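You operate a simulated robot arm through the tools that you are given. There is no shell and no other tool. Be economical: measure what you need, move in short steps, check, and stop when the job is done.

The job below is to be done with a simulated two-armed robot. You get a single attempt, and the scene is never put back.

JOB
Take the yellow cap and put it in the grey tub on the long table. Then turn the stirrer dial to 3. Then put the blue cap on top of the brown carton on the long table. Then take the bottle on the island top behind the shelf and put it away on the side bench. Then take the marker and leave it on the shelf of the side table. Then put the beaker from the island top by the keyboard on the second left store shelf from the bottom. Then push the fridge door shut. Then shut the left sliding door. Then put the green brush on the island top by the keyboard away on the counter under the pegboard. Then press the phone six key two times. Then push the pens drawer shut. Then put the card on the island top before the rack away on the long table. Then open the middle left side drawer, take the blue cloth on the island top behind the shelf and put it away in the inside of the middle left side drawer and shut the drawer again. Then pull the bottom far drawer open. The order counts. Set down upright: bottle, beaker.

The check looks at the end state, three seconds after you hand in, the way a careful person would. Anything else that was tipped, shoved, dropped, spilled or broken makes it a failure. Lids that push on must go on centred and level and be pressed home; caps that screw on are set level and turned clockwise until they are tight. Flat cloth is picked up by pressing the open fingertips on it (5 to 10 N) and closing them slowly along it; thin cloth reads only 2 to 8 mm in the jaws.

ROBOT AND FRAMES
Two 7-joint arms with two-finger parallel grippers on one trunk, on a base that drives. Base frame: it is fixed to the floor where the robot stands at the start and does not move with it; the origin is under the middle of the robot, x ahead of it, y to its left, z up; the surface under the hand at the start is at about z = 0.86. Units: m, degrees, N and s.
The left shoulder is at the start at [0.05, 0.187, 1.16], the right one opposite. With the tool pointing down near the work surface each hand reaches from about 0.1 to 0.66 m from the robot's upright axis, wherever it stands, measured 20 degrees to its own side. Places, roughly: beaker [4, -0.5, 1]; blue cap (4x4x2 cm) [0.4, -0.7, 0.9]; blue cloth (7x10x3 cm) [4, 0.9, 0.9]; bottle (6x6x14 cm) [4, 1.8, 0.9]; bottom far drawer [4.1, 1.7, 0.2]; card [3, 0.25, 1]; carton [0.5, -1, 1]; counter under the pegboard [7, -0.5, 0.9]; fridge door [5, 3.2, 0.6]; green brush (8x4x12 cm) [3.9, -0.7, 0.9]; grey tub (12x12x9 cm) [0.5, 0, 0.9]; inside of the middle left side drawer [0.5, 3.7, 0.4]; left sliding door [4, 3.6, 1.3]; long table [0.7, -0.3, 0.9]; marker (14x2x2 cm) [4.1, -0.3, 0.9]; middle left side drawer [0.5, 3.6, 0.5]; pens drawer [2.8, -0.1, 0.8]; phone six key [3.1, -0.7, 0.9]; second left store shelf [2.9, 3.8, 0.5]; shelf of the side table [5.8, 3.7, 0.3]; side bench [1.4, 3.7, 0.9]; stirrer dial [0.9, -0.4, 0.9]; yellow cap (4x4x2 cm) [0.6, -0.1, 0.9]. Payload 3.43 kg a hand.
Tool frame (each hand has its own): the origin (TCP) lies between the finger pads and is the grasp point; the fingertips stand 0.03 m ahead of it; z points along the fingers, y is the line along which they close. The gripper opens to 0.094 m. The fingers are 0.028 m wide and 0.01 m thick; the gripper's body (0.05 by 0.096 m) begins 0.055 m behind the TCP.
Orientation is that of the tool frame in the base frame, as [roll, pitch, yaw] about the fixed x, y, z axes, in that order (R = Rz(yaw) Ry(pitch) Rx(roll)). With the fingers straight down and closing along the base's y, the tool's x points along the base's -x, its y along +y and its z along -z.

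CONTROLS
- The arms move only by the tool send_rows. It takes "left_plan", "right_plan" or both (then of equal length, played together; a hand with none holds still); each is a list of rows, each an object (a shift or turn left out is 0, a gripper value left out holds the last) with "rot": the turn, a rotation vector about the base's x, y, z in rad, a list of three; "dp": the shift along the base's x, y, z in m, a list of three; "fingers": the gripper command, from -1 (shut) to 1 (fully open), values between in proportion. In form: [{"rot": [wx, wy, wz], "dp": [tx, ty, tz], "fingers": fingers}, ...]. A call has 1 to 20 rows; each row shifts and turns the commanded pose from where the row before left it. Rows are played at 5 a second. More than 0.05 m and 8.6 degrees between two rows, or a gripper value outside its range, and nothing of the call is played. A pose out of reach is approached as far as the arm can. The call stops where the force on the tool passes 40 N (or 10 N more than at its start, if that is more) or the arm is blocked; 0.2 s more then pass. The fingers move at their own pace (about 0.153 m/s each) and stop on an object; they squeeze with about 37 N. The grip force told is the motor's: it shows also when the fingers shut on nothing. Time passes only in rows, and 0.2 s behind the last, so rows that do not move let the fingers close. The reply holds the time, the measured pose of the TCP, the force on the tool along the base axes, the opening and the grip force, in the units named above and with some noise, with the torque about the TCP (base axes, N m) and any sound that the robot's microphone picked up.
- Cameras (640 x 400 px; columns grow to the right, rows downward): "scene" is now at [0.1414, -0.0419, 1.3318]; the picture's right is [-0.55, -0.84, 0.00], its down [-0.49, 0.32, -0.81] and it looks along [0.68, -0.45, -0.59] (base axes); focal length 229 px, centre (320, 200). "left" rides on the left gripper at [0.076, -0.014, -0.102] in its tool frame; the picture's right is [0.18, 0.98, 0.00], its down [-0.75, 0.14, -0.64] and it looks along [-0.63, 0.12, 0.77] (tool axes); focal length 243 px, centre (320, 200). "right" rides on the right gripper at [0.076, 0.014, -0.102] in its tool frame; the picture's right is [-0.18, 0.98, 0.00], its down [-0.75, -0.14, -0.64] and it looks along [-0.63, -0.12, 0.77] (tool axes); focal length 243 px, centre (320, 200).
- capture(camera): a new picture of that camera. No time passes.
- raise_lower(by): slides the trunk up (or, below 0, down) by that many m; the arms and the scene camera ride with it, the base frame stays. It gives what a move gives, with no picture.
- base_move(legs): drives the robot by 1 to 6 legs, each [ahead, left, turn to the left] in m, m and degrees, along the robot's own axes; the way and the turn of a leg run together, so that a leg with both is an arc; at most 1.5 m and 180 degrees a leg. The arms and the cameras ride along, it lands a little off, and it stops where it bumps. It gives what a move gives.
- turn_head(pan, tilt): turns the head with the scene camera to pan (to the left, within 80 degrees either way) and tilt (down, from -29 to 69), counted from straight ahead of the robot. It gives what a move gives.
- measure_at(camera, pixels): for up to 12 pixels [column, row] of the newest picture of that camera ("zoom" is the newest enlarged one), the place [x, y, z] in the base frame of the surface seen there, good to about 0.003 m, but the place of the scene camera against the robot may be out by one fixed shift of up to 0.025 m in any direction. No time passes.
- close_up(camera, box): a new picture of the part [left, top, right, bottom] of that camera's present view, enlarged. No time passes.
- sign_off(): hands the job in; it is judged then, once.

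Go step by step. Measure first, check grasps and placings, and put right what went wrong. The budget is 378 turns and 352 pictures, counting those below and the enlarged ones. Unless the task says otherwise, let go and move clear before handing in.

The tools are called after ">>>" as a command line: name --argument value ..., lists and objects as JSON in quotes. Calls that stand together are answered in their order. send_rows: Moves the arms, as the interface text tells. Its arguments: {"type":"object","properties":{"left_plan":{"type":"array"},"right_plan":{"type":"array"}},"required":[]} The other tools are called the same way: raise_lower (by) slides the trunk up or down; base_move (legs) drives the base; turn_head (pan, tilt) turns the head that bears the scene camera; capture (camera) takes a picture; measure_at (camera, pixels) gives the place of the surface under pixels of a picture; close_up (camera, box) takes an enlarged picture of a part of a camera's view; sign_off () hands the job in.

At the start:

```text
t: 0.0
left_position: [0.3401, -0.0369, 1.1723]
left_ee_rot: [180.0, 0.1, -180.0]
left_contact_force: [0.3, 0.1, -0.7]
left_torque: [0.0, 0.01, 0.02]
left_gripper_width: 0.0942
left_finger_force: 0.0
right_position: [0.2796, -0.3892, 1.1902]
right_ee_rot: [-179.9, 0.0, -179.9]
right_contact_force: [-0.1, -0.3, 1.2]
right_torque: [-0.01, -0.02, -0.01]
right_gripper_width: 0.0938
right_finger_force: 0.1
trunk travel left (down, up): [-0.375, 0.057]
robot x, y, heading: [-0.0016, 0.0004, 0.2]
head pan, tilt: [-33.4, 35.9]
```

scene: 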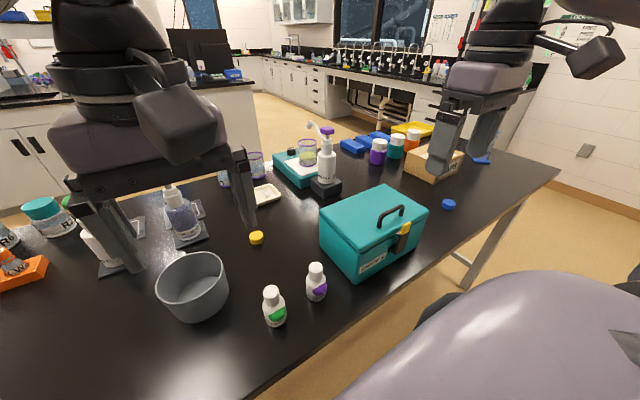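
right: 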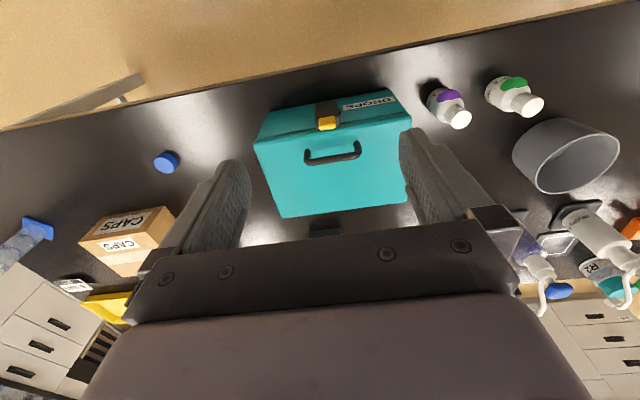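
left: 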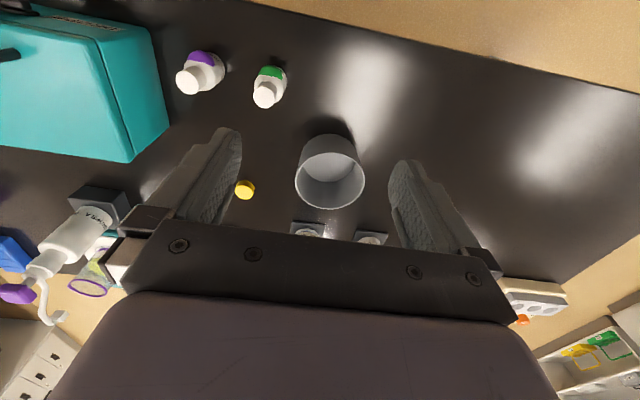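

The yellow cap shows at left (245,189) and the tub at left (330,170); I measure them along with the blue cap and carton in the right picture.

>>> measure_at --camera "left" --pixels '[[245, 187], [238, 192], [252, 190], [330, 150], [330, 205], [298, 175], [363, 175], [330, 190]]'

>>> measure_at --camera "right" --pixels '[[165, 160], [170, 168], [125, 222], [115, 243], [90, 240], [170, 215], [160, 240]]'

>>> measure_at --camera "scene" --pixels '[[257, 236], [448, 202], [190, 260], [430, 155], [300, 165], [290, 180]]'

```text
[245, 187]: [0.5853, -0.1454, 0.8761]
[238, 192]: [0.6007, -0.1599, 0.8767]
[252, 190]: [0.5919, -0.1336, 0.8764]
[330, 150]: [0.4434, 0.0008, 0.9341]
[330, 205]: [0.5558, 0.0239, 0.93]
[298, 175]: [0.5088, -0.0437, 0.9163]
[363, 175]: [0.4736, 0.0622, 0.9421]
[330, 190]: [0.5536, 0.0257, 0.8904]
```

```text
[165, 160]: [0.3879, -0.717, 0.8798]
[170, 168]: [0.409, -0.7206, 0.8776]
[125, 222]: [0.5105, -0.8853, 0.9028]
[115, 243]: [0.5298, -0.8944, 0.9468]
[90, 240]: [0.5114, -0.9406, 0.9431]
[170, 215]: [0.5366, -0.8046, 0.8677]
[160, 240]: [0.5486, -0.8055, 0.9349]
```

```text
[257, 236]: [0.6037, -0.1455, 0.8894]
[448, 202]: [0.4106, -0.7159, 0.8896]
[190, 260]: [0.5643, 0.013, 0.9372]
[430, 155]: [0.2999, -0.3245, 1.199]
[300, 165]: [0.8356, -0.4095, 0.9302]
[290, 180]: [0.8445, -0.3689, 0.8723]
```

>>> close_up --camera "left" --box '[205, 120, 365, 220]'

```text
4.00 times, centred on (285, 170) of left
```

zoom: 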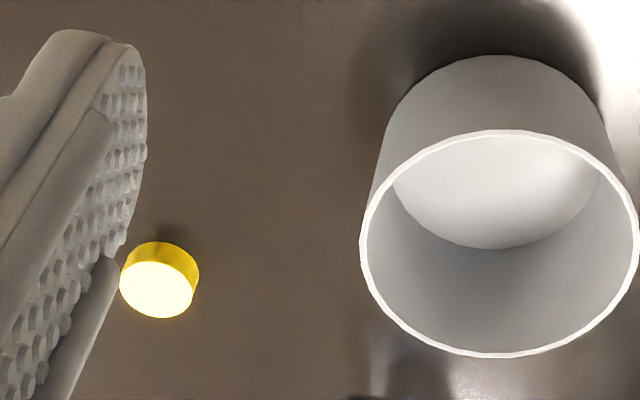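

>>> measure_at --camera "zoom" --pixels '[[158, 290], [128, 288], [190, 290], [158, 266], [158, 314], [498, 134], [498, 353], [363, 235], [635, 235], [500, 200], [250, 280]]'

```text
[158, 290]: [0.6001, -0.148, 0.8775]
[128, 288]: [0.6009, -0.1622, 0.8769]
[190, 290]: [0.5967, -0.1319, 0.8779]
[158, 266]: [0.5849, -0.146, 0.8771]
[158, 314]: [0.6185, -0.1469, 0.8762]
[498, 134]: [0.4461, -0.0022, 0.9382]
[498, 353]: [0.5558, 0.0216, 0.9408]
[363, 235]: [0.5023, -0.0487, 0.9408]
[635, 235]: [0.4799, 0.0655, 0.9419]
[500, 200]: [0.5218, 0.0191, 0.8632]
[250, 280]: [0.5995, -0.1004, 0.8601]
```

Cap centre is about (0.602,-0.147), top 0.877; tub centre (0.496,0.010), rim 0.941. I move the left hand aside and bring the right hand above the cap.

>>> send_rows --left_plan '[{"dp": [-0.012, 0.041, 0]}, {"dp": [-0.012, 0.041, 0]}, {"dp": [-0.012, 0.041, 0]}, {"dp": [-0.012, 0.041, 0]}, {"dp": [-0.012, 0.041, 0]}, {"dp": [-0.012, 0.041, 0]}, {"dp": [-0.012, 0.041, 0]}, {}, {}, {}, {}, {}, {}]' --right_plan '[{}, {}, {}, {"dp": [0.0322, 0.0242, 0]}, {"dp": [0.0322, 0.0242, 0]}, {"dp": [0.0322, 0.0242, 0]}, {"dp": [0.0322, 0.0242, 0]}, {"dp": [0.0322, 0.0242, 0]}, {"dp": [0.0322, 0.0242, 0]}, {"dp": [0.0322, 0.0242, 0]}, {"dp": [0.0322, 0.0242, 0]}, {"dp": [0.0322, 0.0242, 0]}, {"dp": [0.0322, 0.0242, 0]}]'

>>> capture --camera "right"

>>> capture --camera "scene"

```text
t: 2.8
left_position: [0.2565, 0.2501, 1.173]
left_ee_rot: [180.0, 0.0, -180.0]
left_contact_force: [0.0, -0.3, -1.3]
left_torque: [0.0, -0.02, -0.01]
left_gripper_width: 0.0941
left_finger_force: 0.1
right_position: [0.4905, -0.2335, 1.191]
right_ee_rot: [180.0, 0.0, 180.0]
right_contact_force: [-0.3, -0.5, -0.8]
right_torque: [-0.01, 0.01, -0.01]
right_gripper_width: 0.0939
right_finger_force: 0.1
right hand out of reach, approached as far as the arm can: row 10, 11, 12, 13
trunk travel left (down, up): [-0.375, 0.057]
robot x, y, heading: [0.0016, -0.0008, 0.1]
head pan, tilt: [-33.4, 35.9]
```

```text
347 pictures are left
```

right: 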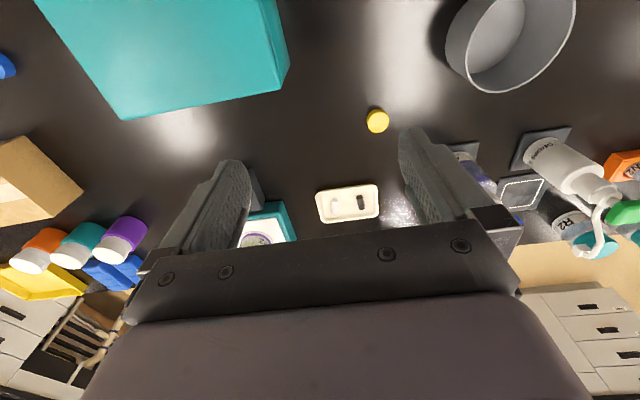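

```text
346 pictures are left
```

scene: 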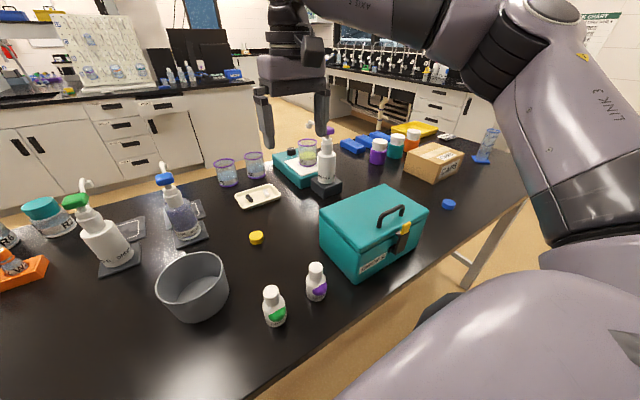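

The right hand stopped at (0.49,-0.234), limited by reach at that height; I lower it, which extends reach.

>>> send_rows --right_plan '[{"dp": [0, 0, -0.04]}, {"dp": [0, 0, -0.04]}, {"dp": [0, 0, -0.04]}, {}]'

```text
t: 3.8
left_position: [0.2572, 0.2506, 1.1729]
left_ee_rot: [180.0, 0.0, -179.9]
left_contact_force: [0.4, -1.5, 0.1]
left_torque: [-0.01, -0.02, -0.02]
left_gripper_width: 0.0939
left_finger_force: 0.0
right_position: [0.4889, -0.2344, 1.0707]
right_ee_rot: [180.0, 0.2, -179.9]
right_contact_force: [-0.4, -1.1, 0.2]
right_torque: [0.02, 0.01, -0.01]
right_gripper_width: 0.0941
right_finger_force: 0.2
trunk travel left (down, up): [-0.375, 0.057]
robot x, y, heading: [-0.0022, 0.0001, 0.0]
head pan, tilt: [-33.4, 35.9]
```

>>> send_rows --right_plan '[{"dp": [0.0283, 0.0218, -0.01]}, {"dp": [0.0283, 0.0218, -0.01]}, {"dp": [0.0283, 0.0218, -0.01]}, {"dp": [0.0283, 0.0218, -0.01]}, {}]'

>>> capture --camera "right"

```text
t: 5.0
left_position: [0.2559, 0.2497, 1.173]
left_ee_rot: [180.0, -0.1, -179.9]
left_contact_force: [0.8, 0.3, -0.8]
left_torque: [-0.06, -0.01, 0.0]
left_gripper_width: 0.094
left_finger_force: 0.1
right_position: [0.5149, -0.2189, 1.0393]
right_ee_rot: [179.9, 0.2, 180.0]
right_contact_force: [-0.9, 0.0, -0.6]
right_torque: [0.01, -0.01, 0.0]
right_gripper_width: 0.094
right_finger_force: 0.1
right hand out of reach, approached as far as the arm can: row 1, 2, 3, 4
trunk travel left (down, up): [-0.375, 0.057]
robot x, y, heading: [0.0016, -0.0025, -0.1]
head pan, tilt: [-33.4, 35.9]
```

```text
345 pictures are left
```

right: 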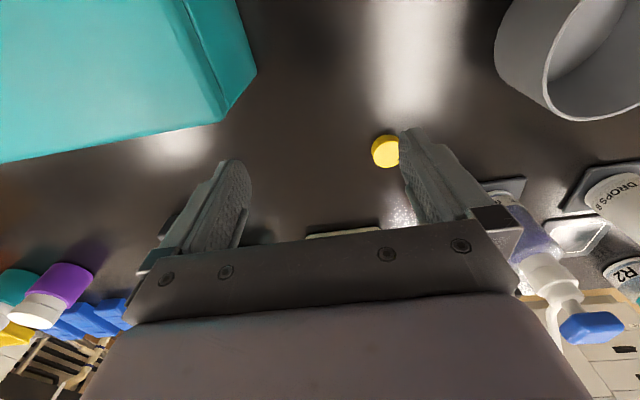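

Still reach-limited at (0.515,-0.219). I check where the table's front edge is and whether the base has room ahead.

>>> measure_at --camera "scene" --pixels '[[240, 395], [300, 345], [420, 262], [540, 180], [275, 300], [317, 275], [370, 270]]'

>>> turn_head --pan 0 --tilt 60

>>> capture --camera "scene"

```text
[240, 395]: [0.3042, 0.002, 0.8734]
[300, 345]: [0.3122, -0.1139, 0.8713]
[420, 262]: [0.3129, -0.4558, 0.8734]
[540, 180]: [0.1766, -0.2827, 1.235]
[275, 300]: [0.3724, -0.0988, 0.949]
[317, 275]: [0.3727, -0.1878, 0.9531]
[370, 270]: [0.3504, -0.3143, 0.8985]
```

```text
t: 6.0
left_position: [0.2564, 0.2504, 1.1738]
left_ee_rot: [180.0, 0.0, -179.9]
left_contact_force: [0.1, -0.4, 0.8]
left_torque: [0.01, -0.01, 0.02]
left_gripper_width: 0.094
left_finger_force: 0.1
right_position: [0.5152, -0.2205, 1.0395]
right_ee_rot: [179.9, 0.0, -179.9]
right_contact_force: [0.1, -0.1, -0.1]
right_torque: [-0.01, 0.01, -0.01]
right_gripper_width: 0.094
right_finger_force: 0.0
trunk travel left (down, up): [-0.375, 0.057]
robot x, y, heading: [-0.0051, -0.001, -0.1]
head pan, tilt: [0.0, 60.0]
```

```text
344 pictures are left
```

scene: 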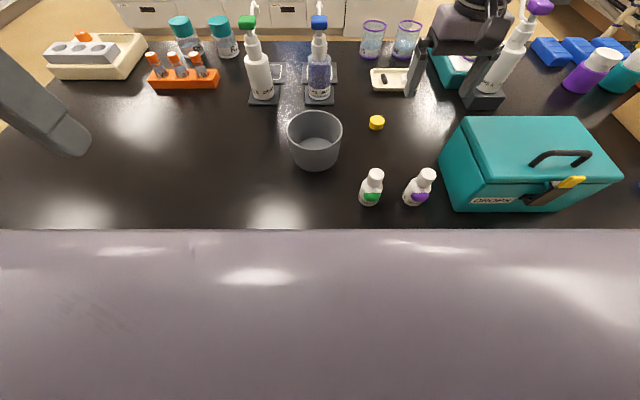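

>>> measure_at --camera "scene" --pixels '[[460, 122], [575, 122], [377, 122], [400, 70], [390, 85], [475, 105], [315, 115], [318, 228]]'

>>> send_rows --right_plan '[{"dp": [0, 0.03, -0.03]}, {"dp": [0, 0.03, -0.04]}, {"dp": [0.01, 0.01, -0.04]}, {"dp": [0.03, 0, 0]}, {"dp": [0.03, 0, 0]}, {}]'

```text
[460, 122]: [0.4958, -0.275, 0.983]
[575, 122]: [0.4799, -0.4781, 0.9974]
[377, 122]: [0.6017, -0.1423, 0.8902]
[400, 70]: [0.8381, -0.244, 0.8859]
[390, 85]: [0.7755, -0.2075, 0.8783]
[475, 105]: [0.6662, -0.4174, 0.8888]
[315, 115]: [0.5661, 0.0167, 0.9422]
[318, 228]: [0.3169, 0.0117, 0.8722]
```

```text
t: 7.4
left_position: [0.2563, 0.2503, 1.172]
left_ee_rot: [-179.9, 0.0, -179.8]
left_contact_force: [-0.4, 0.1, -1.3]
left_torque: [0.01, 0.05, 0.01]
left_gripper_width: 0.094
left_finger_force: 0.0
right_position: [0.5025, -0.2289, 0.9664]
right_ee_rot: [179.9, 0.1, -179.8]
right_contact_force: [0.5, 1.6, -0.6]
right_torque: [0.01, 0.01, -0.07]
right_gripper_width: 0.0928
right_finger_force: 0.1
right hand out of reach, approached as far as the arm can: row 1, 2, 3, 4, 5
trunk travel left (down, up): [-0.375, 0.057]
robot x, y, heading: [-0.001, 0.0001, 0.1]
head pan, tilt: [0.0, 60.0]
```

The reach shrank, and the slight y force with width 0.0928 hints that a finger touches the case; I look before moving.

>>> capture --camera "right"

>>> capture --camera "scene"

```text
343 pictures are left
```

right: 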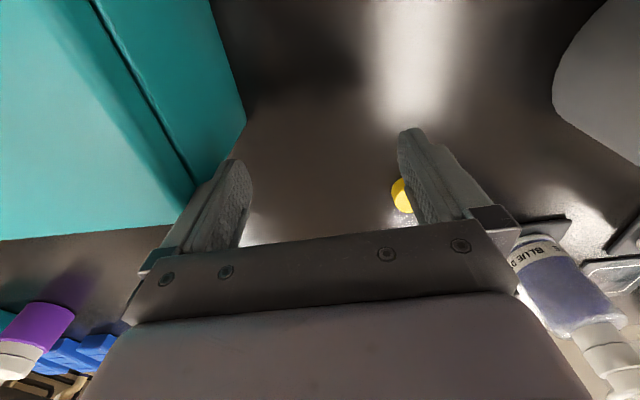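

```text
342 pictures are left
```

scene: 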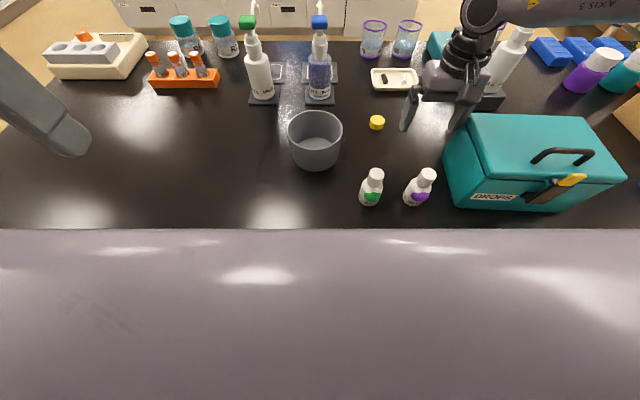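

The case's left corner has shifted a little (top-left corner 462,117 → 470,114). I raise the hand clear, then compare to decide how to nudge it back.

>>> send_rows --right_plan '[{"dp": [-0.005, 0.01, 0.01]}, {"dp": [-0.005, 0, 0.04]}, {"dp": [-0.005, 0, 0.05]}, {"dp": [-0.005, 0, 0.05]}, {"dp": [-0.02, 0, 0.04]}, {}]'

>>> turn_head --pan -33.4 --tilt 35.9

>>> capture --camera "scene"

```text
refused: row 3 steps farther than a row can; nothing moved
```

```text
t: 8.4
left_position: [0.2563, 0.2493, 1.1723]
left_ee_rot: [-179.9, 0.0, -180.0]
left_contact_force: [-0.1, -0.3, 0.3]
left_torque: [0.0, 0.0, 0.0]
left_gripper_width: 0.0942
left_finger_force: 0.0
right_position: [0.5024, -0.2283, 0.9656]
right_ee_rot: [179.8, 0.1, -179.9]
right_contact_force: [-0.8, 1.3, -1.3]
right_torque: [0.03, -0.04, -0.02]
right_gripper_width: 0.0931
right_finger_force: 0.1
trunk travel left (down, up): [-0.375, 0.057]
robot x, y, heading: [0.0007, 0.0005, 0.0]
head pan, tilt: [-33.4, 35.9]
```

```text
341 pictures are left
```

scene: 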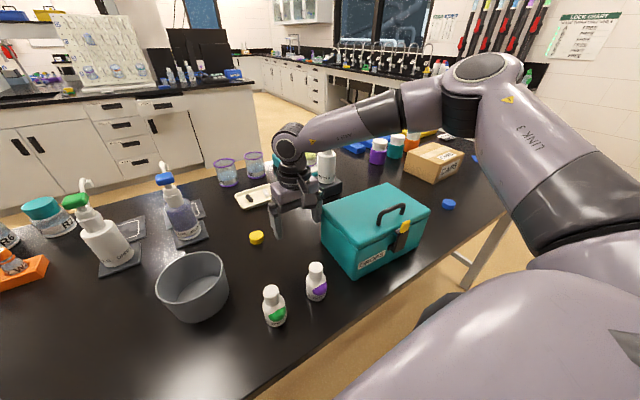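

The case moved by well under a centimetre or so. I raise the hand straight up first.

>>> send_rows --right_plan '[{"dp": [-0.003, 0.006, 0.01]}, {"dp": [-0.003, 0, 0.04]}, {"dp": [-0.003, 0, 0.045]}, {"dp": [-0.003, 0, 0.045]}, {"dp": [-0.02, 0, 0.04]}, {"dp": [-0.03, -0.01, 0.03]}, {"dp": [-0.04, -0.01, 0]}, {"dp": [-0.04, -0.01, 0]}, {"dp": [-0.04, -0.01, 0]}, {"dp": [-0.04, -0.01, 0]}, {}]'

>>> turn_head --pan 0 --tilt 60

>>> capture --camera "scene"

```text
t: 10.8
left_position: [0.2571, 0.2507, 1.1727]
left_ee_rot: [-179.9, -0.1, -179.9]
left_contact_force: [0.1, -0.1, 1.2]
left_torque: [0.02, 0.01, -0.02]
left_gripper_width: 0.0939
left_finger_force: 0.0
right_position: [0.2801, -0.2723, 1.1764]
right_ee_rot: [-180.0, -0.1, -179.9]
right_contact_force: [0.1, -0.1, 0.3]
right_torque: [0.02, 0.02, -0.03]
right_gripper_width: 0.0938
right_finger_force: 0.1
trunk travel left (down, up): [-0.375, 0.057]
robot x, y, heading: [-0.0004, 0.0032, 0.1]
head pan, tilt: [-33.4, 35.9]
```

```text
t: 11.8
left_position: [0.2572, 0.2504, 1.1729]
left_ee_rot: [179.9, 0.1, -179.9]
left_contact_force: [-0.1, -0.5, 0.4]
left_torque: [-0.02, 0.0, 0.02]
left_gripper_width: 0.0938
left_finger_force: 0.0
right_position: [0.2784, -0.2747, 1.1758]
right_ee_rot: [-180.0, 0.0, -179.9]
right_contact_force: [-0.5, -1.7, -0.1]
right_torque: [0.04, 0.0, -0.01]
right_gripper_width: 0.0941
right_finger_force: 0.0
trunk travel left (down, up): [-0.375, 0.057]
robot x, y, heading: [0.0037, -0.0002, -0.1]
head pan, tilt: [0.0, 60.0]
```

```text
340 pictures are left
```

scene: 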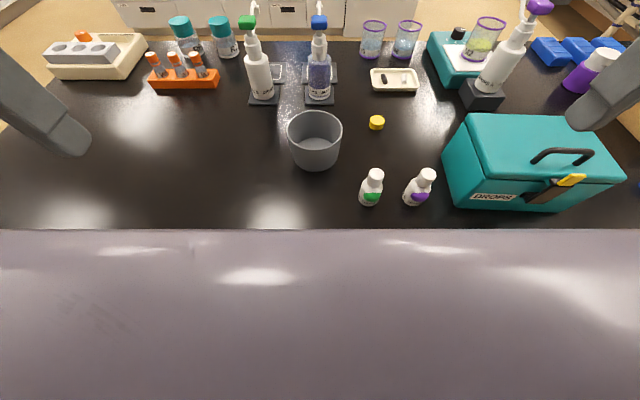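

I go back to the right hand's start pose so its picture can be compared directly with the first one.

>>> send_rows --right_plan '[{"dp": [0.0, -0.04, 0.005]}, {"dp": [0.0, -0.04, 0.005]}, {"dp": [0.001, -0.035, 0.004]}, {}]'

>>> capture --camera "right"

```text
t: 12.8
left_position: [0.2576, 0.2505, 1.1719]
left_ee_rot: [-180.0, 0.0, -179.9]
left_contact_force: [-0.9, -0.1, 0.0]
left_torque: [-0.04, 0.0, -0.05]
left_gripper_width: 0.094
left_finger_force: 0.0
right_position: [0.2797, -0.3882, 1.1905]
right_ee_rot: [180.0, 0.0, -179.9]
right_contact_force: [-0.1, 0.1, 1.2]
right_torque: [0.03, 0.0, 0.04]
right_gripper_width: 0.094
right_finger_force: 0.0
trunk travel left (down, up): [-0.375, 0.057]
robot x, y, heading: [-0.0009, 0.0005, 0.0]
head pan, tilt: [0.0, 60.0]
```

```text
339 pictures are left
```

right: 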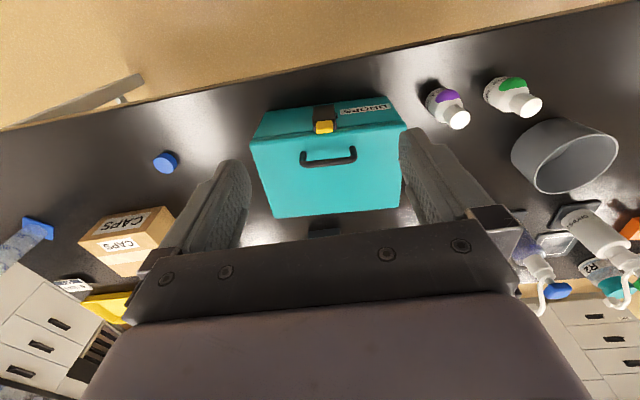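

>>> close_up --camera "right" --box '[240, 80, 432, 240]'

>>> measure_at --camera "right" --pixels '[[276, 212], [270, 190], [258, 150], [396, 203], [397, 185], [392, 135], [330, 180], [300, 212], [370, 206]]'

```text
2.50 times, centred on (336, 160) of right
```

zoom: 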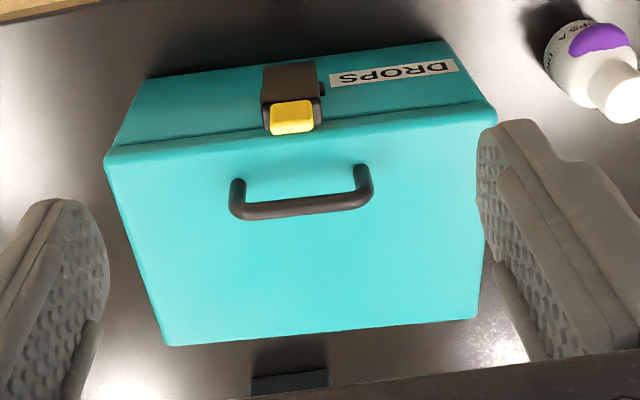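

```text
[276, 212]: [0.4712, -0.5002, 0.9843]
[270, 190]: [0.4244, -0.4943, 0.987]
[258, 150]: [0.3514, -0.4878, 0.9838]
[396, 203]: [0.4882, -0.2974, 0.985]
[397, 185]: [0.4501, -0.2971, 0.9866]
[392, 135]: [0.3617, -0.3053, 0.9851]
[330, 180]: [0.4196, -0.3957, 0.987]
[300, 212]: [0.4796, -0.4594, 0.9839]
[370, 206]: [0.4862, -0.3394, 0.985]
```

>>> close_up --camera "scene" --box '[430, 100, 630, 225]'

>>> measure_at --camera "scene" --pixels '[[460, 122], [575, 122], [464, 122], [468, 122], [472, 122], [468, 117], [450, 160], [450, 190], [580, 122]]'

```text
3.20 times, centred on (530, 162) of scene
```

zoom: 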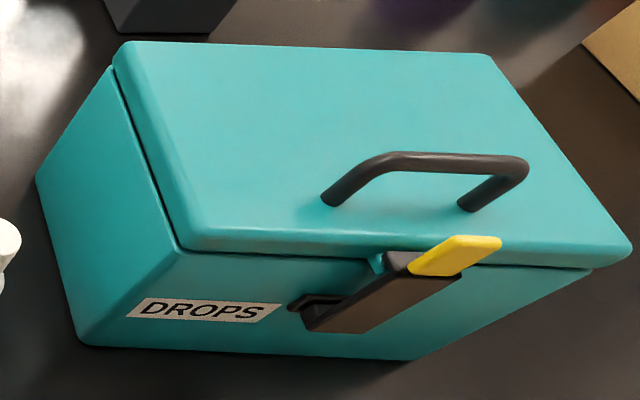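

```text
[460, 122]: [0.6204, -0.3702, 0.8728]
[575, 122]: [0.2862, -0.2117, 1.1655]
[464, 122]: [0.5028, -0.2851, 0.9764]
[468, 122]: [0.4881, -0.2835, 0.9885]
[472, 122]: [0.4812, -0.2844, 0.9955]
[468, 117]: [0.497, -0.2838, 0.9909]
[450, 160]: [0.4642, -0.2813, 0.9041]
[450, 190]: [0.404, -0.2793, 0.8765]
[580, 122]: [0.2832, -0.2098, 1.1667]
```

The left face at x≈0.496 has shifted about 9 mm (y −0.275 → −0.284). I drive 0.2 m to the right so that I can push the opposite face back by the same amount with the right hand.

>>> base_move --legs '[[0, -0.2, 0]]'

>>> turn_head --pan -20 --tilt 50

>>> capture --camera "scene"

```text
t: 15.2
left_position: [0.2564, 0.0506, 1.1731]
left_ee_rot: [-180.0, 0.0, 180.0]
left_contact_force: [0.2, -0.1, -0.2]
left_torque: [0.03, 0.0, -0.04]
left_gripper_width: 0.0942
left_finger_force: 0.0
right_position: [0.2795, -0.5885, 1.1897]
right_ee_rot: [-180.0, 0.1, 179.9]
right_contact_force: [-0.4, 0.0, -0.2]
right_torque: [0.05, 0.01, -0.02]
right_gripper_width: 0.0943
right_finger_force: 0.0
trunk travel left (down, up): [-0.375, 0.057]
robot x, y, heading: [0.0012, -0.1994, 0.2]
head pan, tilt: [0.0, 60.0]
```

```text
t: 16.0
left_position: [0.2565, 0.0497, 1.174]
left_ee_rot: [-180.0, 0.0, -180.0]
left_contact_force: [0.3, 0.0, -1.2]
left_torque: [-0.01, 0.02, -0.01]
left_gripper_width: 0.0939
left_finger_force: 0.1
right_position: [0.2787, -0.5885, 1.1909]
right_ee_rot: [180.0, 0.0, -180.0]
right_contact_force: [0.5, 0.1, -0.5]
right_torque: [-0.01, 0.04, 0.03]
right_gripper_width: 0.0938
right_finger_force: 0.0
trunk travel left (down, up): [-0.375, 0.057]
robot x, y, heading: [-0.0023, -0.1995, -0.1]
head pan, tilt: [-20.0, 50.0]
```

```text
336 pictures are left
```

scene: 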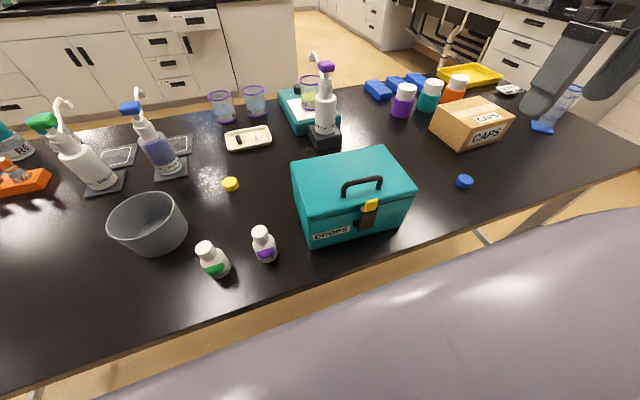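

>>> send_rows --right_plan '[{"dp": [0.04, 0.004, 0], "fingers": -1}, {"dp": [0.04, 0.004, 0]}, {"dp": [0.04, 0.004, 0]}, {"dp": [0.04, 0.004, 0]}, {"dp": [0.04, 0.004, 0]}, {"dp": [0, 0, -0.04]}, {"dp": [0, 0, -0.04]}, {"dp": [0, 0, -0.04]}, {"dp": [0, 0, -0.04]}, {"dp": [0, 0, -0.04]}, {"dp": [0, 0, -0.035]}, {}]'

>>> capture --camera "right"

>>> close_up --camera "scene" --box '[260, 100, 460, 225]'

```text
t: 18.6
left_position: [0.2559, 0.0498, 1.1732]
left_ee_rot: [-179.9, 0.0, 180.0]
left_contact_force: [-0.5, -0.1, 0.0]
left_torque: [-0.02, -0.03, -0.02]
left_gripper_width: 0.0941
left_finger_force: 0.1
right_position: [0.4794, -0.5672, 0.9551]
right_ee_rot: [179.9, -0.1, 179.9]
right_contact_force: [-1.1, -0.9, -0.5]
right_torque: [0.0, 0.0, -0.01]
right_gripper_width: 0.0001
right_finger_force: 33.0
trunk travel left (down, up): [-0.375, 0.057]
robot x, y, heading: [0.0028, -0.2, 0.0]
head pan, tilt: [-20.0, 50.0]
```

```text
335 pictures are left
```

right: 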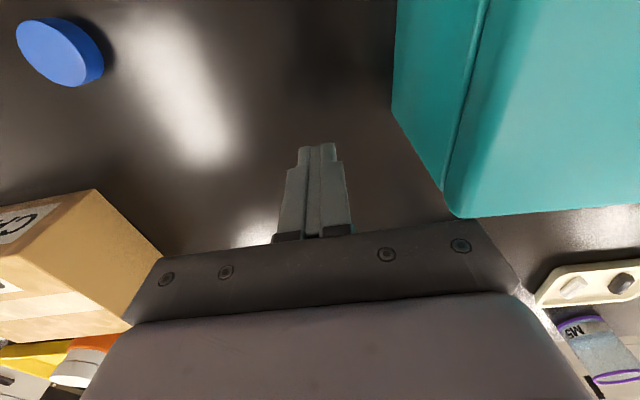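

```text
3.20 times, centred on (360, 162) of scene
```

zoom: 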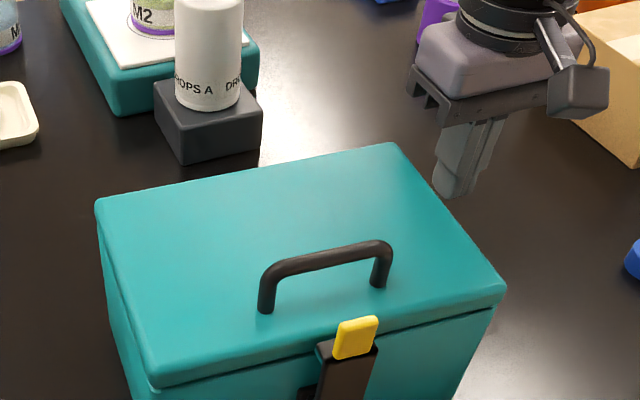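

>>> measure_at --camera "right" --pixels '[[395, 108], [420, 150], [443, 188], [450, 170], [465, 212], [460, 200], [560, 205], [340, 150]]'

>>> measure_at --camera "zoom" --pixels '[[105, 205], [150, 380], [385, 148], [500, 290], [100, 235], [120, 330], [140, 395]]'

```text
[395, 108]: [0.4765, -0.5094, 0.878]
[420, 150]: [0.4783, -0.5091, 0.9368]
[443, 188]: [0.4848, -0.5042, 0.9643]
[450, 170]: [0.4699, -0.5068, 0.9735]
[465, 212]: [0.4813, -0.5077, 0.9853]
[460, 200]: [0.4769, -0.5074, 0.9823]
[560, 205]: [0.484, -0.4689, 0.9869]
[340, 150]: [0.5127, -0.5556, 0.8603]
```

```text
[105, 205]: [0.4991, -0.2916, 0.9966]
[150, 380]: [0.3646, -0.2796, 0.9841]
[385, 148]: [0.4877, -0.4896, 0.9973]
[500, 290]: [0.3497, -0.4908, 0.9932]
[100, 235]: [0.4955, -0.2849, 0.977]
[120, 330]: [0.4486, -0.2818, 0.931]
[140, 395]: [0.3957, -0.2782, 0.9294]
```

Far-right corner of the case is at about (0.484,-0.509). I approach to just short of contact, then push about 9 mm.

>>> send_rows --right_plan '[{"dp": [-0.009, 0.02, 0]}, {"dp": [0, 0.02, 0]}, {"dp": [0, 0.005, 0]}, {"dp": [0, 0.003, 0]}, {"dp": [0, 0.003, 0]}, {"dp": [0, 0.003, 0]}, {}]'

>>> close_up --camera "scene" --box '[260, 100, 460, 225]'

>>> measure_at --camera "zoom" --pixels '[[105, 205], [150, 380], [385, 148], [500, 290], [100, 235], [120, 330], [140, 395]]'

```text
t: 20.2
left_position: [0.2569, 0.05, 1.173]
left_ee_rot: [179.9, 0.1, -180.0]
left_contact_force: [-0.2, -0.2, 0.7]
left_torque: [0.0, -0.01, 0.0]
left_gripper_width: 0.0941
left_finger_force: 0.0
right_position: [0.4706, -0.5132, 0.9557]
right_ee_rot: [180.0, 0.0, -179.9]
right_contact_force: [0.7, -2.6, 0.5]
right_torque: [0.03, 0.02, -0.03]
right_gripper_width: 0.0003
right_finger_force: 33.2
trunk travel left (down, up): [-0.375, 0.057]
robot x, y, heading: [0.0003, -0.2015, -0.1]
head pan, tilt: [-20.0, 50.0]
```

```text
3.20 times, centred on (360, 162) of scene
```

zoom: 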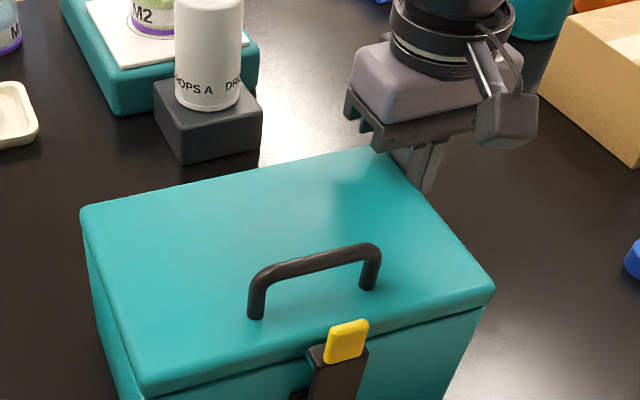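

```text
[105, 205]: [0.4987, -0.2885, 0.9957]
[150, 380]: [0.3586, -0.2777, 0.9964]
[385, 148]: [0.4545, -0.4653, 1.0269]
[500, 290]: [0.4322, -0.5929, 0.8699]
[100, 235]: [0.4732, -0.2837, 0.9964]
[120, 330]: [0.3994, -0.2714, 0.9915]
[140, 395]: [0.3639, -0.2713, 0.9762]
```

The case moved back about 8–10 mm. I retract and go to the exact start hand pose to compare with the first right picture.

>>> send_rows --right_plan '[{"dp": [0, -0.03, 0]}, {"dp": [0, -0.02, 0.03]}, {"dp": [0, 0, 0.045]}, {"dp": [0, 0, 0.045]}, {"dp": [0, 0, 0.045]}, {"dp": [0, 0, 0.045]}, {"dp": [-0.035, 0.03, 0.0245], "fingers": 1}, {"dp": [-0.035, 0.03, 0]}, {"dp": [-0.035, 0.03, 0]}, {"dp": [-0.035, 0.03, 0]}, {"dp": [-0.035, 0.03, 0]}, {"dp": [-0.016, 0.024, 0]}, {}, {}]'

>>> capture --camera "right"

>>> close_up --camera "right" --box '[240, 80, 432, 240]'

```text
refused: row 7 steps farther than a row can; nothing moved
```

```text
332 pictures are left
```

right: 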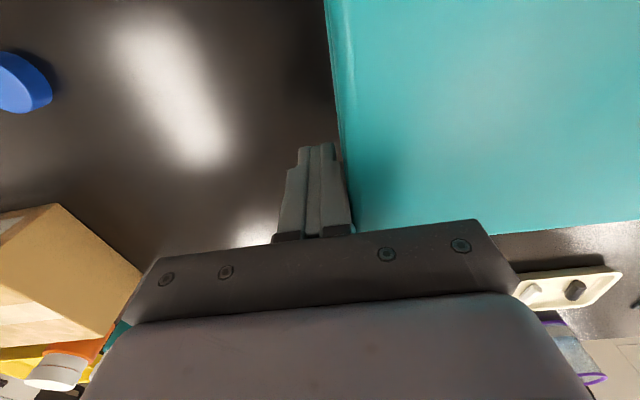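

```text
2.50 times, centred on (336, 160) of right
```

zoom: 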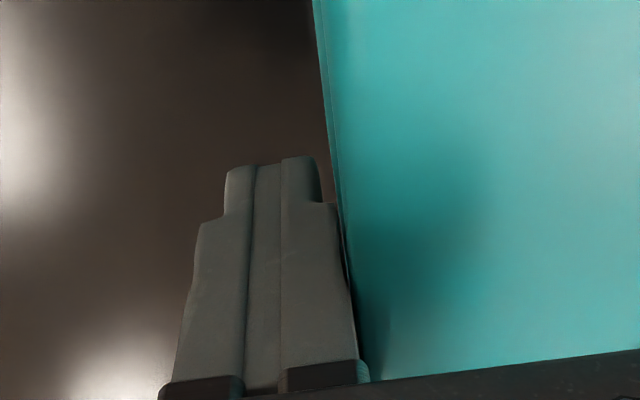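

>>> send_rows --right_plan '[{"dp": [0, -0.03, 0]}, {"dp": [0, -0.02, 0.03]}, {"dp": [0, 0, 0.045]}, {"dp": [0, 0, 0.045]}, {"dp": [0, 0, 0.045]}, {"dp": [0, 0, 0.045]}, {"dp": [0, 0, 0.0245], "fingers": 1}, {"dp": [-0.035, 0.03, 0]}, {"dp": [-0.035, 0.03, 0]}, {"dp": [-0.035, 0.03, 0]}, {"dp": [-0.035, 0.03, 0]}, {"dp": [-0.035, 0.03, 0]}, {"dp": [-0.016, 0.024, 0]}, {}, {}]'

>>> capture --camera "right"

>>> close_up --camera "right" --box '[240, 80, 432, 240]'

```text
t: 23.4
left_position: [0.2565, 0.0503, 1.1726]
left_ee_rot: [-179.9, 0.0, 180.0]
left_contact_force: [0.6, -0.4, -0.8]
left_torque: [0.03, -0.02, 0.0]
left_gripper_width: 0.0941
left_finger_force: 0.1
right_position: [0.2778, -0.3895, 1.191]
right_ee_rot: [179.9, 0.1, 180.0]
right_contact_force: [0.8, -0.2, -0.1]
right_torque: [0.01, 0.01, -0.02]
right_gripper_width: 0.0941
right_finger_force: 0.0
trunk travel left (down, up): [-0.375, 0.057]
robot x, y, heading: [-0.0009, -0.1985, -0.2]
head pan, tilt: [-20.0, 50.0]
```

```text
330 pictures are left
```

right: 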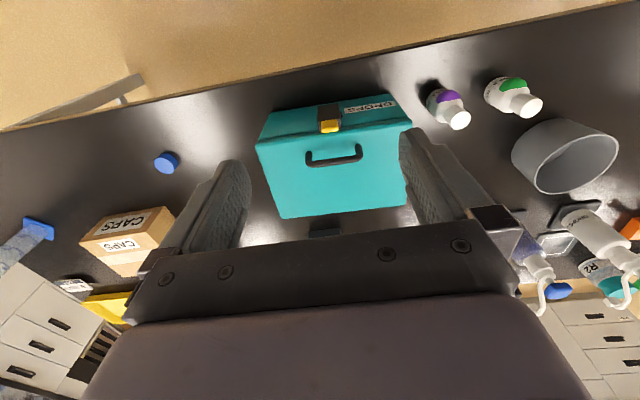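

```text
2.50 times, centred on (336, 160) of right
```

zoom: 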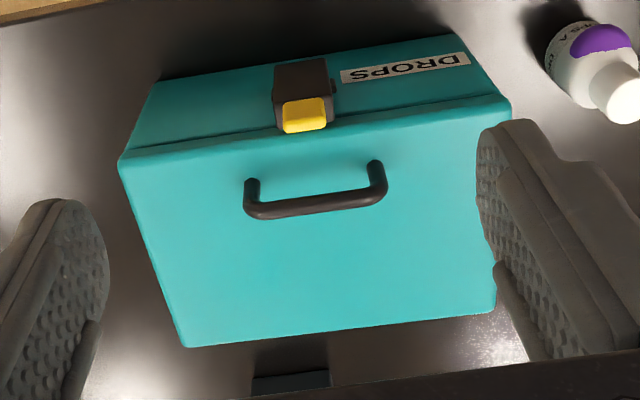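

The case is back within about 2 mm (latch 330,126 vs 328,122; far-left corner 281,219 vs 281,217). Next I check the robot's own body relative to the table front to see if I can drive closer.

>>> turn_head --pan 0 --tilt 65

>>> capture --camera "scene"

>>> measure_at --camera "scene" --pixels '[[318, 190], [318, 215], [318, 240], [318, 300], [318, 350], [318, 395], [60, 300], [580, 300]]'

```text
t: 24.2
left_position: [0.2558, 0.0508, 1.1725]
left_ee_rot: [180.0, 0.0, 180.0]
left_contact_force: [-0.2, -0.8, -0.4]
left_torque: [0.03, 0.0, -0.01]
left_gripper_width: 0.094
left_finger_force: 0.0
right_position: [0.2798, -0.3891, 1.1911]
right_ee_rot: [180.0, 0.0, -180.0]
right_contact_force: [0.2, 0.1, 0.0]
right_torque: [0.02, -0.01, 0.03]
right_gripper_width: 0.0944
right_finger_force: 0.1
trunk travel left (down, up): [-0.375, 0.057]
robot x, y, heading: [-0.0006, -0.2002, 0.0]
head pan, tilt: [0.0, 65.0]
```

```text
328 pictures are left
```

scene: 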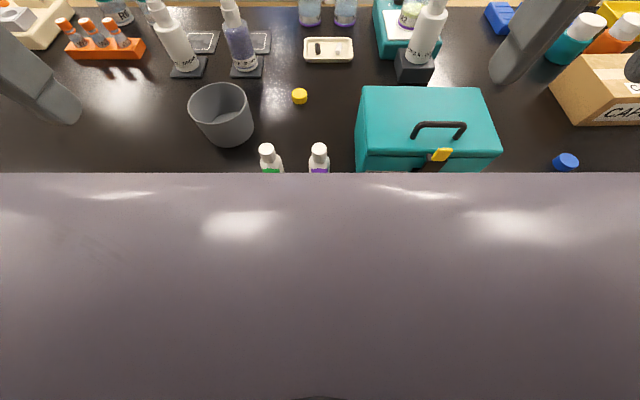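

```text
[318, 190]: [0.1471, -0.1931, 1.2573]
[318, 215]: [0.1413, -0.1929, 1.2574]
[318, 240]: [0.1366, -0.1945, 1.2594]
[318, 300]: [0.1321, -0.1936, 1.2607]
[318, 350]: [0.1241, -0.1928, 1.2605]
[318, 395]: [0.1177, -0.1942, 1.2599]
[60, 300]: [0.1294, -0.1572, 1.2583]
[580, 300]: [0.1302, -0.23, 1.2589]
```

That's just the chest shell. I tilt the left hand so its camera looks down at the base and table edge.

>>> send_rows --left_plan '[{"rot": [0, 0.148, 0]}, {"rot": [0, 0.148, 0]}, {"rot": [0, 0.148, 0]}, {"rot": [0, 0.148, 0]}, {"rot": [0, 0.148, 0]}, {"rot": [0, 0.148, 0]}, {}]'

>>> capture --camera "left"

```text
t: 25.8
left_position: [0.2562, 0.0501, 1.1742]
left_ee_rot: [-179.9, -50.9, 180.0]
left_contact_force: [-0.8, -0.6, 0.1]
left_torque: [0.02, 0.0, -0.02]
left_gripper_width: 0.094
left_finger_force: 0.0
right_position: [0.2781, -0.3906, 1.1904]
right_ee_rot: [-180.0, 0.0, 180.0]
right_contact_force: [-0.4, 0.6, -1.1]
right_torque: [0.0, 0.0, 0.01]
right_gripper_width: 0.094
right_finger_force: 0.0
trunk travel left (down, up): [-0.375, 0.057]
robot x, y, heading: [0.0005, -0.2018, 0.2]
head pan, tilt: [0.0, 65.0]
```

```text
327 pictures are left
```

left: 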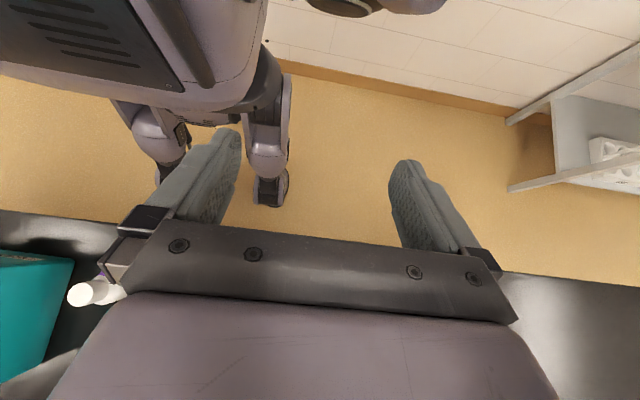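

>>> measure_at --camera "left" --pixels '[[270, 200], [268, 160], [185, 85], [150, 150], [110, 60], [225, 100], [60, 215], [380, 240], [560, 278], [265, 140]]'

```text
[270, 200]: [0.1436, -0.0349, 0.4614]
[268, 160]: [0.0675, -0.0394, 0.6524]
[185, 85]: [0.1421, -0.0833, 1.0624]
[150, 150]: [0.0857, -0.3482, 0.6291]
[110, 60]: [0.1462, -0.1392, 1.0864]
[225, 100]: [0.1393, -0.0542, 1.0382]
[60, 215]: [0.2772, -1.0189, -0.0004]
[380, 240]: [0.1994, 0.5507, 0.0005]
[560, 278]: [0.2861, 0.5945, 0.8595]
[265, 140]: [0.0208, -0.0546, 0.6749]
```

The chest front is at x≈0.147 and legs at ≈0.145, table edge ≈0.29, so I can drive ahead 0.10 m. I restore the left hand and do that.

>>> send_rows --left_plan '[{"rot": [0, -0.148, 0]}, {"rot": [0, -0.148, 0]}, {"rot": [0, -0.148, 0]}, {"rot": [0, -0.148, 0]}, {"rot": [0, -0.148, 0]}, {"rot": [0, -0.148, 0]}, {}]'

>>> base_move --legs '[[0.1, -0.1, 0]]'

>>> capture --camera "left"

```text
t: 27.4
left_position: [0.2562, 0.0503, 1.1735]
left_ee_rot: [-179.9, 0.2, -179.9]
left_contact_force: [-0.6, -1.1, 0.3]
left_torque: [0.01, -0.02, -0.01]
left_gripper_width: 0.0944
left_finger_force: 0.0
right_position: [0.2797, -0.3896, 1.1912]
right_ee_rot: [-180.0, 0.0, -179.9]
right_contact_force: [0.6, 0.3, 0.2]
right_torque: [-0.01, 0.02, 0.01]
right_gripper_width: 0.094
right_finger_force: 0.0
trunk travel left (down, up): [-0.375, 0.057]
robot x, y, heading: [-0.0003, -0.202, -0.0]
head pan, tilt: [0.0, 65.0]
```

```text
t: 28.9
left_position: [0.3571, -0.0515, 1.1733]
left_ee_rot: [-180.0, 0.1, 179.9]
left_contact_force: [0.0, -0.6, 0.7]
left_torque: [0.07, -0.01, -0.04]
left_gripper_width: 0.0938
left_finger_force: 0.1
right_position: [0.3777, -0.4892, 1.1909]
right_ee_rot: [180.0, 0.0, -179.9]
right_contact_force: [1.0, -0.8, 0.8]
right_torque: [0.02, 0.05, 0.0]
right_gripper_width: 0.0942
right_finger_force: 0.2
trunk travel left (down, up): [-0.375, 0.057]
robot x, y, heading: [0.0955, -0.2996, -0.0]
head pan, tilt: [0.0, 65.0]
```

```text
326 pictures are left
```

left: 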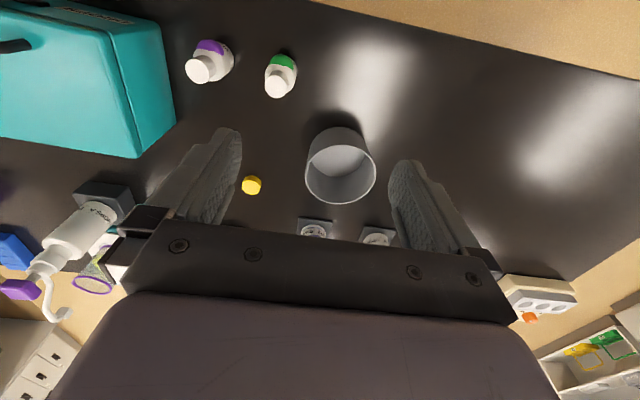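

Now the left hand goes over the cap at (0.602,-0.147) and part way down.

>>> send_rows --left_plan '[{"dp": [0.035, -0.0137, 0]}, {"dp": [0.035, -0.0137, 0]}, {"dp": [0.035, -0.0137, 0]}, {"dp": [0.035, -0.0137, 0]}, {"dp": [0.035, -0.0137, 0]}, {"dp": [0.035, -0.0137, 0]}, {"dp": [0.035, -0.0135, 0]}, {"dp": [0, 0, -0.045]}, {"dp": [0, 0, -0.045]}, {"dp": [0, 0, -0.045]}, {}]'

>>> capture --camera "left"

```text
t: 31.4
left_position: [0.6012, -0.1464, 1.0372]
left_ee_rot: [180.0, 0.1, 179.9]
left_contact_force: [-0.2, 0.2, 0.6]
left_torque: [-0.02, 0.02, 0.03]
left_gripper_width: 0.0942
left_finger_force: 0.0
right_position: [0.3776, -0.4903, 1.1905]
right_ee_rot: [-180.0, 0.0, 180.0]
right_contact_force: [0.0, 0.8, -1.0]
right_torque: [0.02, 0.03, 0.03]
right_gripper_width: 0.094
right_finger_force: 0.1
trunk travel left (down, up): [-0.375, 0.057]
robot x, y, heading: [0.1, -0.3006, -0.4]
head pan, tilt: [0.0, 65.0]
```

```text
325 pictures are left
```

left: 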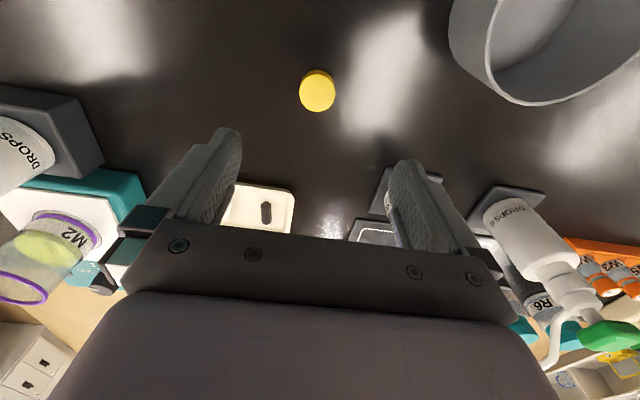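

>>> measure_at --camera "left" --pixels '[[317, 93], [302, 93], [333, 93], [317, 78], [317, 106], [240, 190], [485, 60]]'

```text
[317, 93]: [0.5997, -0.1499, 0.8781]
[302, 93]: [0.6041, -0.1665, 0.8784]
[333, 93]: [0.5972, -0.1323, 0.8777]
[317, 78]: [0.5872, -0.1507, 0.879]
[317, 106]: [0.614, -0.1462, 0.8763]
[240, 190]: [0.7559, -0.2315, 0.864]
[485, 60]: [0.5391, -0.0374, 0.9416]
```

>>> send_rows --left_plan '[{"dp": [0, -0.003, -0.04]}, {"dp": [0, 0, -0.04]}, {"dp": [0, 0, -0.04]}, {"dp": [0, 0, -0.022]}, {"fingers": -1}, {"fingers": -1}, {}, {}]'

```text
t: 33.1
left_position: [0.6012, -0.1488, 0.8954]
left_ee_rot: [180.0, 0.0, 180.0]
left_contact_force: [-0.6, 0.4, -0.3]
left_torque: [0.01, 0.01, 0.0]
left_gripper_width: 0.0295
left_finger_force: 37.2
right_position: [0.3779, -0.4889, 1.1917]
right_ee_rot: [-180.0, 0.1, -180.0]
right_contact_force: [-0.7, -0.7, -0.1]
right_torque: [0.0, 0.04, 0.01]
right_gripper_width: 0.0942
right_finger_force: 0.1
trunk travel left (down, up): [-0.375, 0.057]
robot x, y, heading: [0.097, -0.2984, -0.2]
head pan, tilt: [0.0, 65.0]
```

Cap is gripped (29.5 mm). I lift it, carry it over the tub centre (0.496,0.010) and lower it in.

>>> send_rows --left_plan '[{"dp": [0, 0, 0.045]}, {"dp": [0, 0, 0.045]}, {"dp": [0, 0, 0.04]}, {"dp": [-0.0175, 0.0265, 0]}, {"dp": [-0.0175, 0.0265, 0]}, {"dp": [-0.0175, 0.0265, 0]}, {"dp": [-0.0175, 0.0265, 0]}, {"dp": [-0.0175, 0.0265, 0]}, {"dp": [-0.0175, 0.0265, 0]}, {}]'

>>> capture --camera "left"

```text
t: 35.4
left_position: [0.4959, 0.0084, 1.0263]
left_ee_rot: [180.0, -0.1, -180.0]
left_contact_force: [-0.7, 0.0, 0.4]
left_torque: [0.0, -0.01, -0.02]
left_gripper_width: 0.0294
left_finger_force: 36.9
right_position: [0.378, -0.4894, 1.1904]
right_ee_rot: [180.0, 0.0, 180.0]
right_contact_force: [0.6, 0.3, 0.5]
right_torque: [0.01, -0.01, -0.01]
right_gripper_width: 0.094
right_finger_force: 0.1
trunk travel left (down, up): [-0.375, 0.057]
robot x, y, heading: [0.0988, -0.3027, 0.1]
head pan, tilt: [0.0, 65.0]
```

```text
324 pictures are left
```

left: 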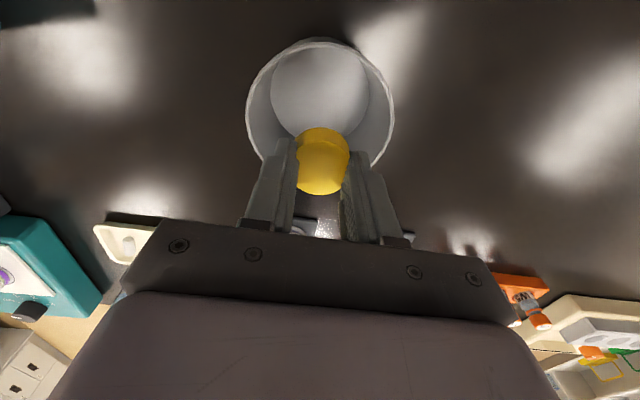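

>>> send_rows --left_plan '[{"dp": [0, 0, -0.04]}, {"dp": [0, 0, -0.04]}, {"dp": [0, 0, -0.036]}, {}, {"fingers": 0.0}, {}, {"dp": [0, 0, 0.03]}, {"dp": [0, 0, 0.04]}, {"dp": [0, 0, 0.045]}, {"dp": [0, 0, 0.045]}, {"dp": [-0.02, 0, 0.045]}, {"fingers": 1}]'

>>> capture --camera "left"

```text
t: 38.0
left_position: [0.4756, 0.0122, 1.1156]
left_ee_rot: [180.0, -0.1, 180.0]
left_contact_force: [-0.2, 0.8, -0.2]
left_torque: [-0.03, 0.03, 0.03]
left_gripper_width: 0.094
left_finger_force: 0.0
right_position: [0.3776, -0.4896, 1.1901]
right_ee_rot: [180.0, 0.0, 180.0]
right_contact_force: [0.2, 0.6, -0.4]
right_torque: [0.06, 0.02, 0.0]
right_gripper_width: 0.094
right_finger_force: 0.1
trunk travel left (down, up): [-0.375, 0.057]
robot x, y, heading: [0.0947, -0.3005, -0.1]
head pan, tilt: [0.0, 65.0]
```

```text
323 pictures are left
```

left: 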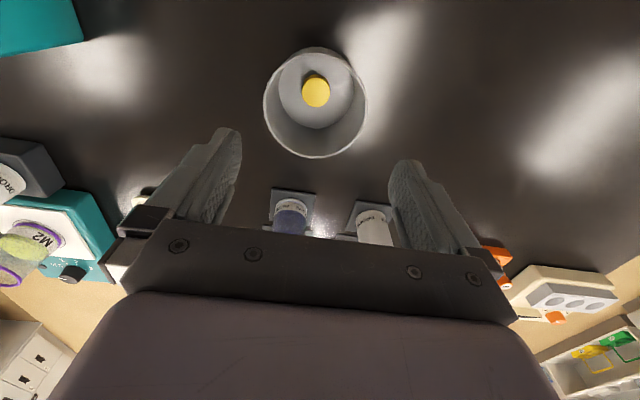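

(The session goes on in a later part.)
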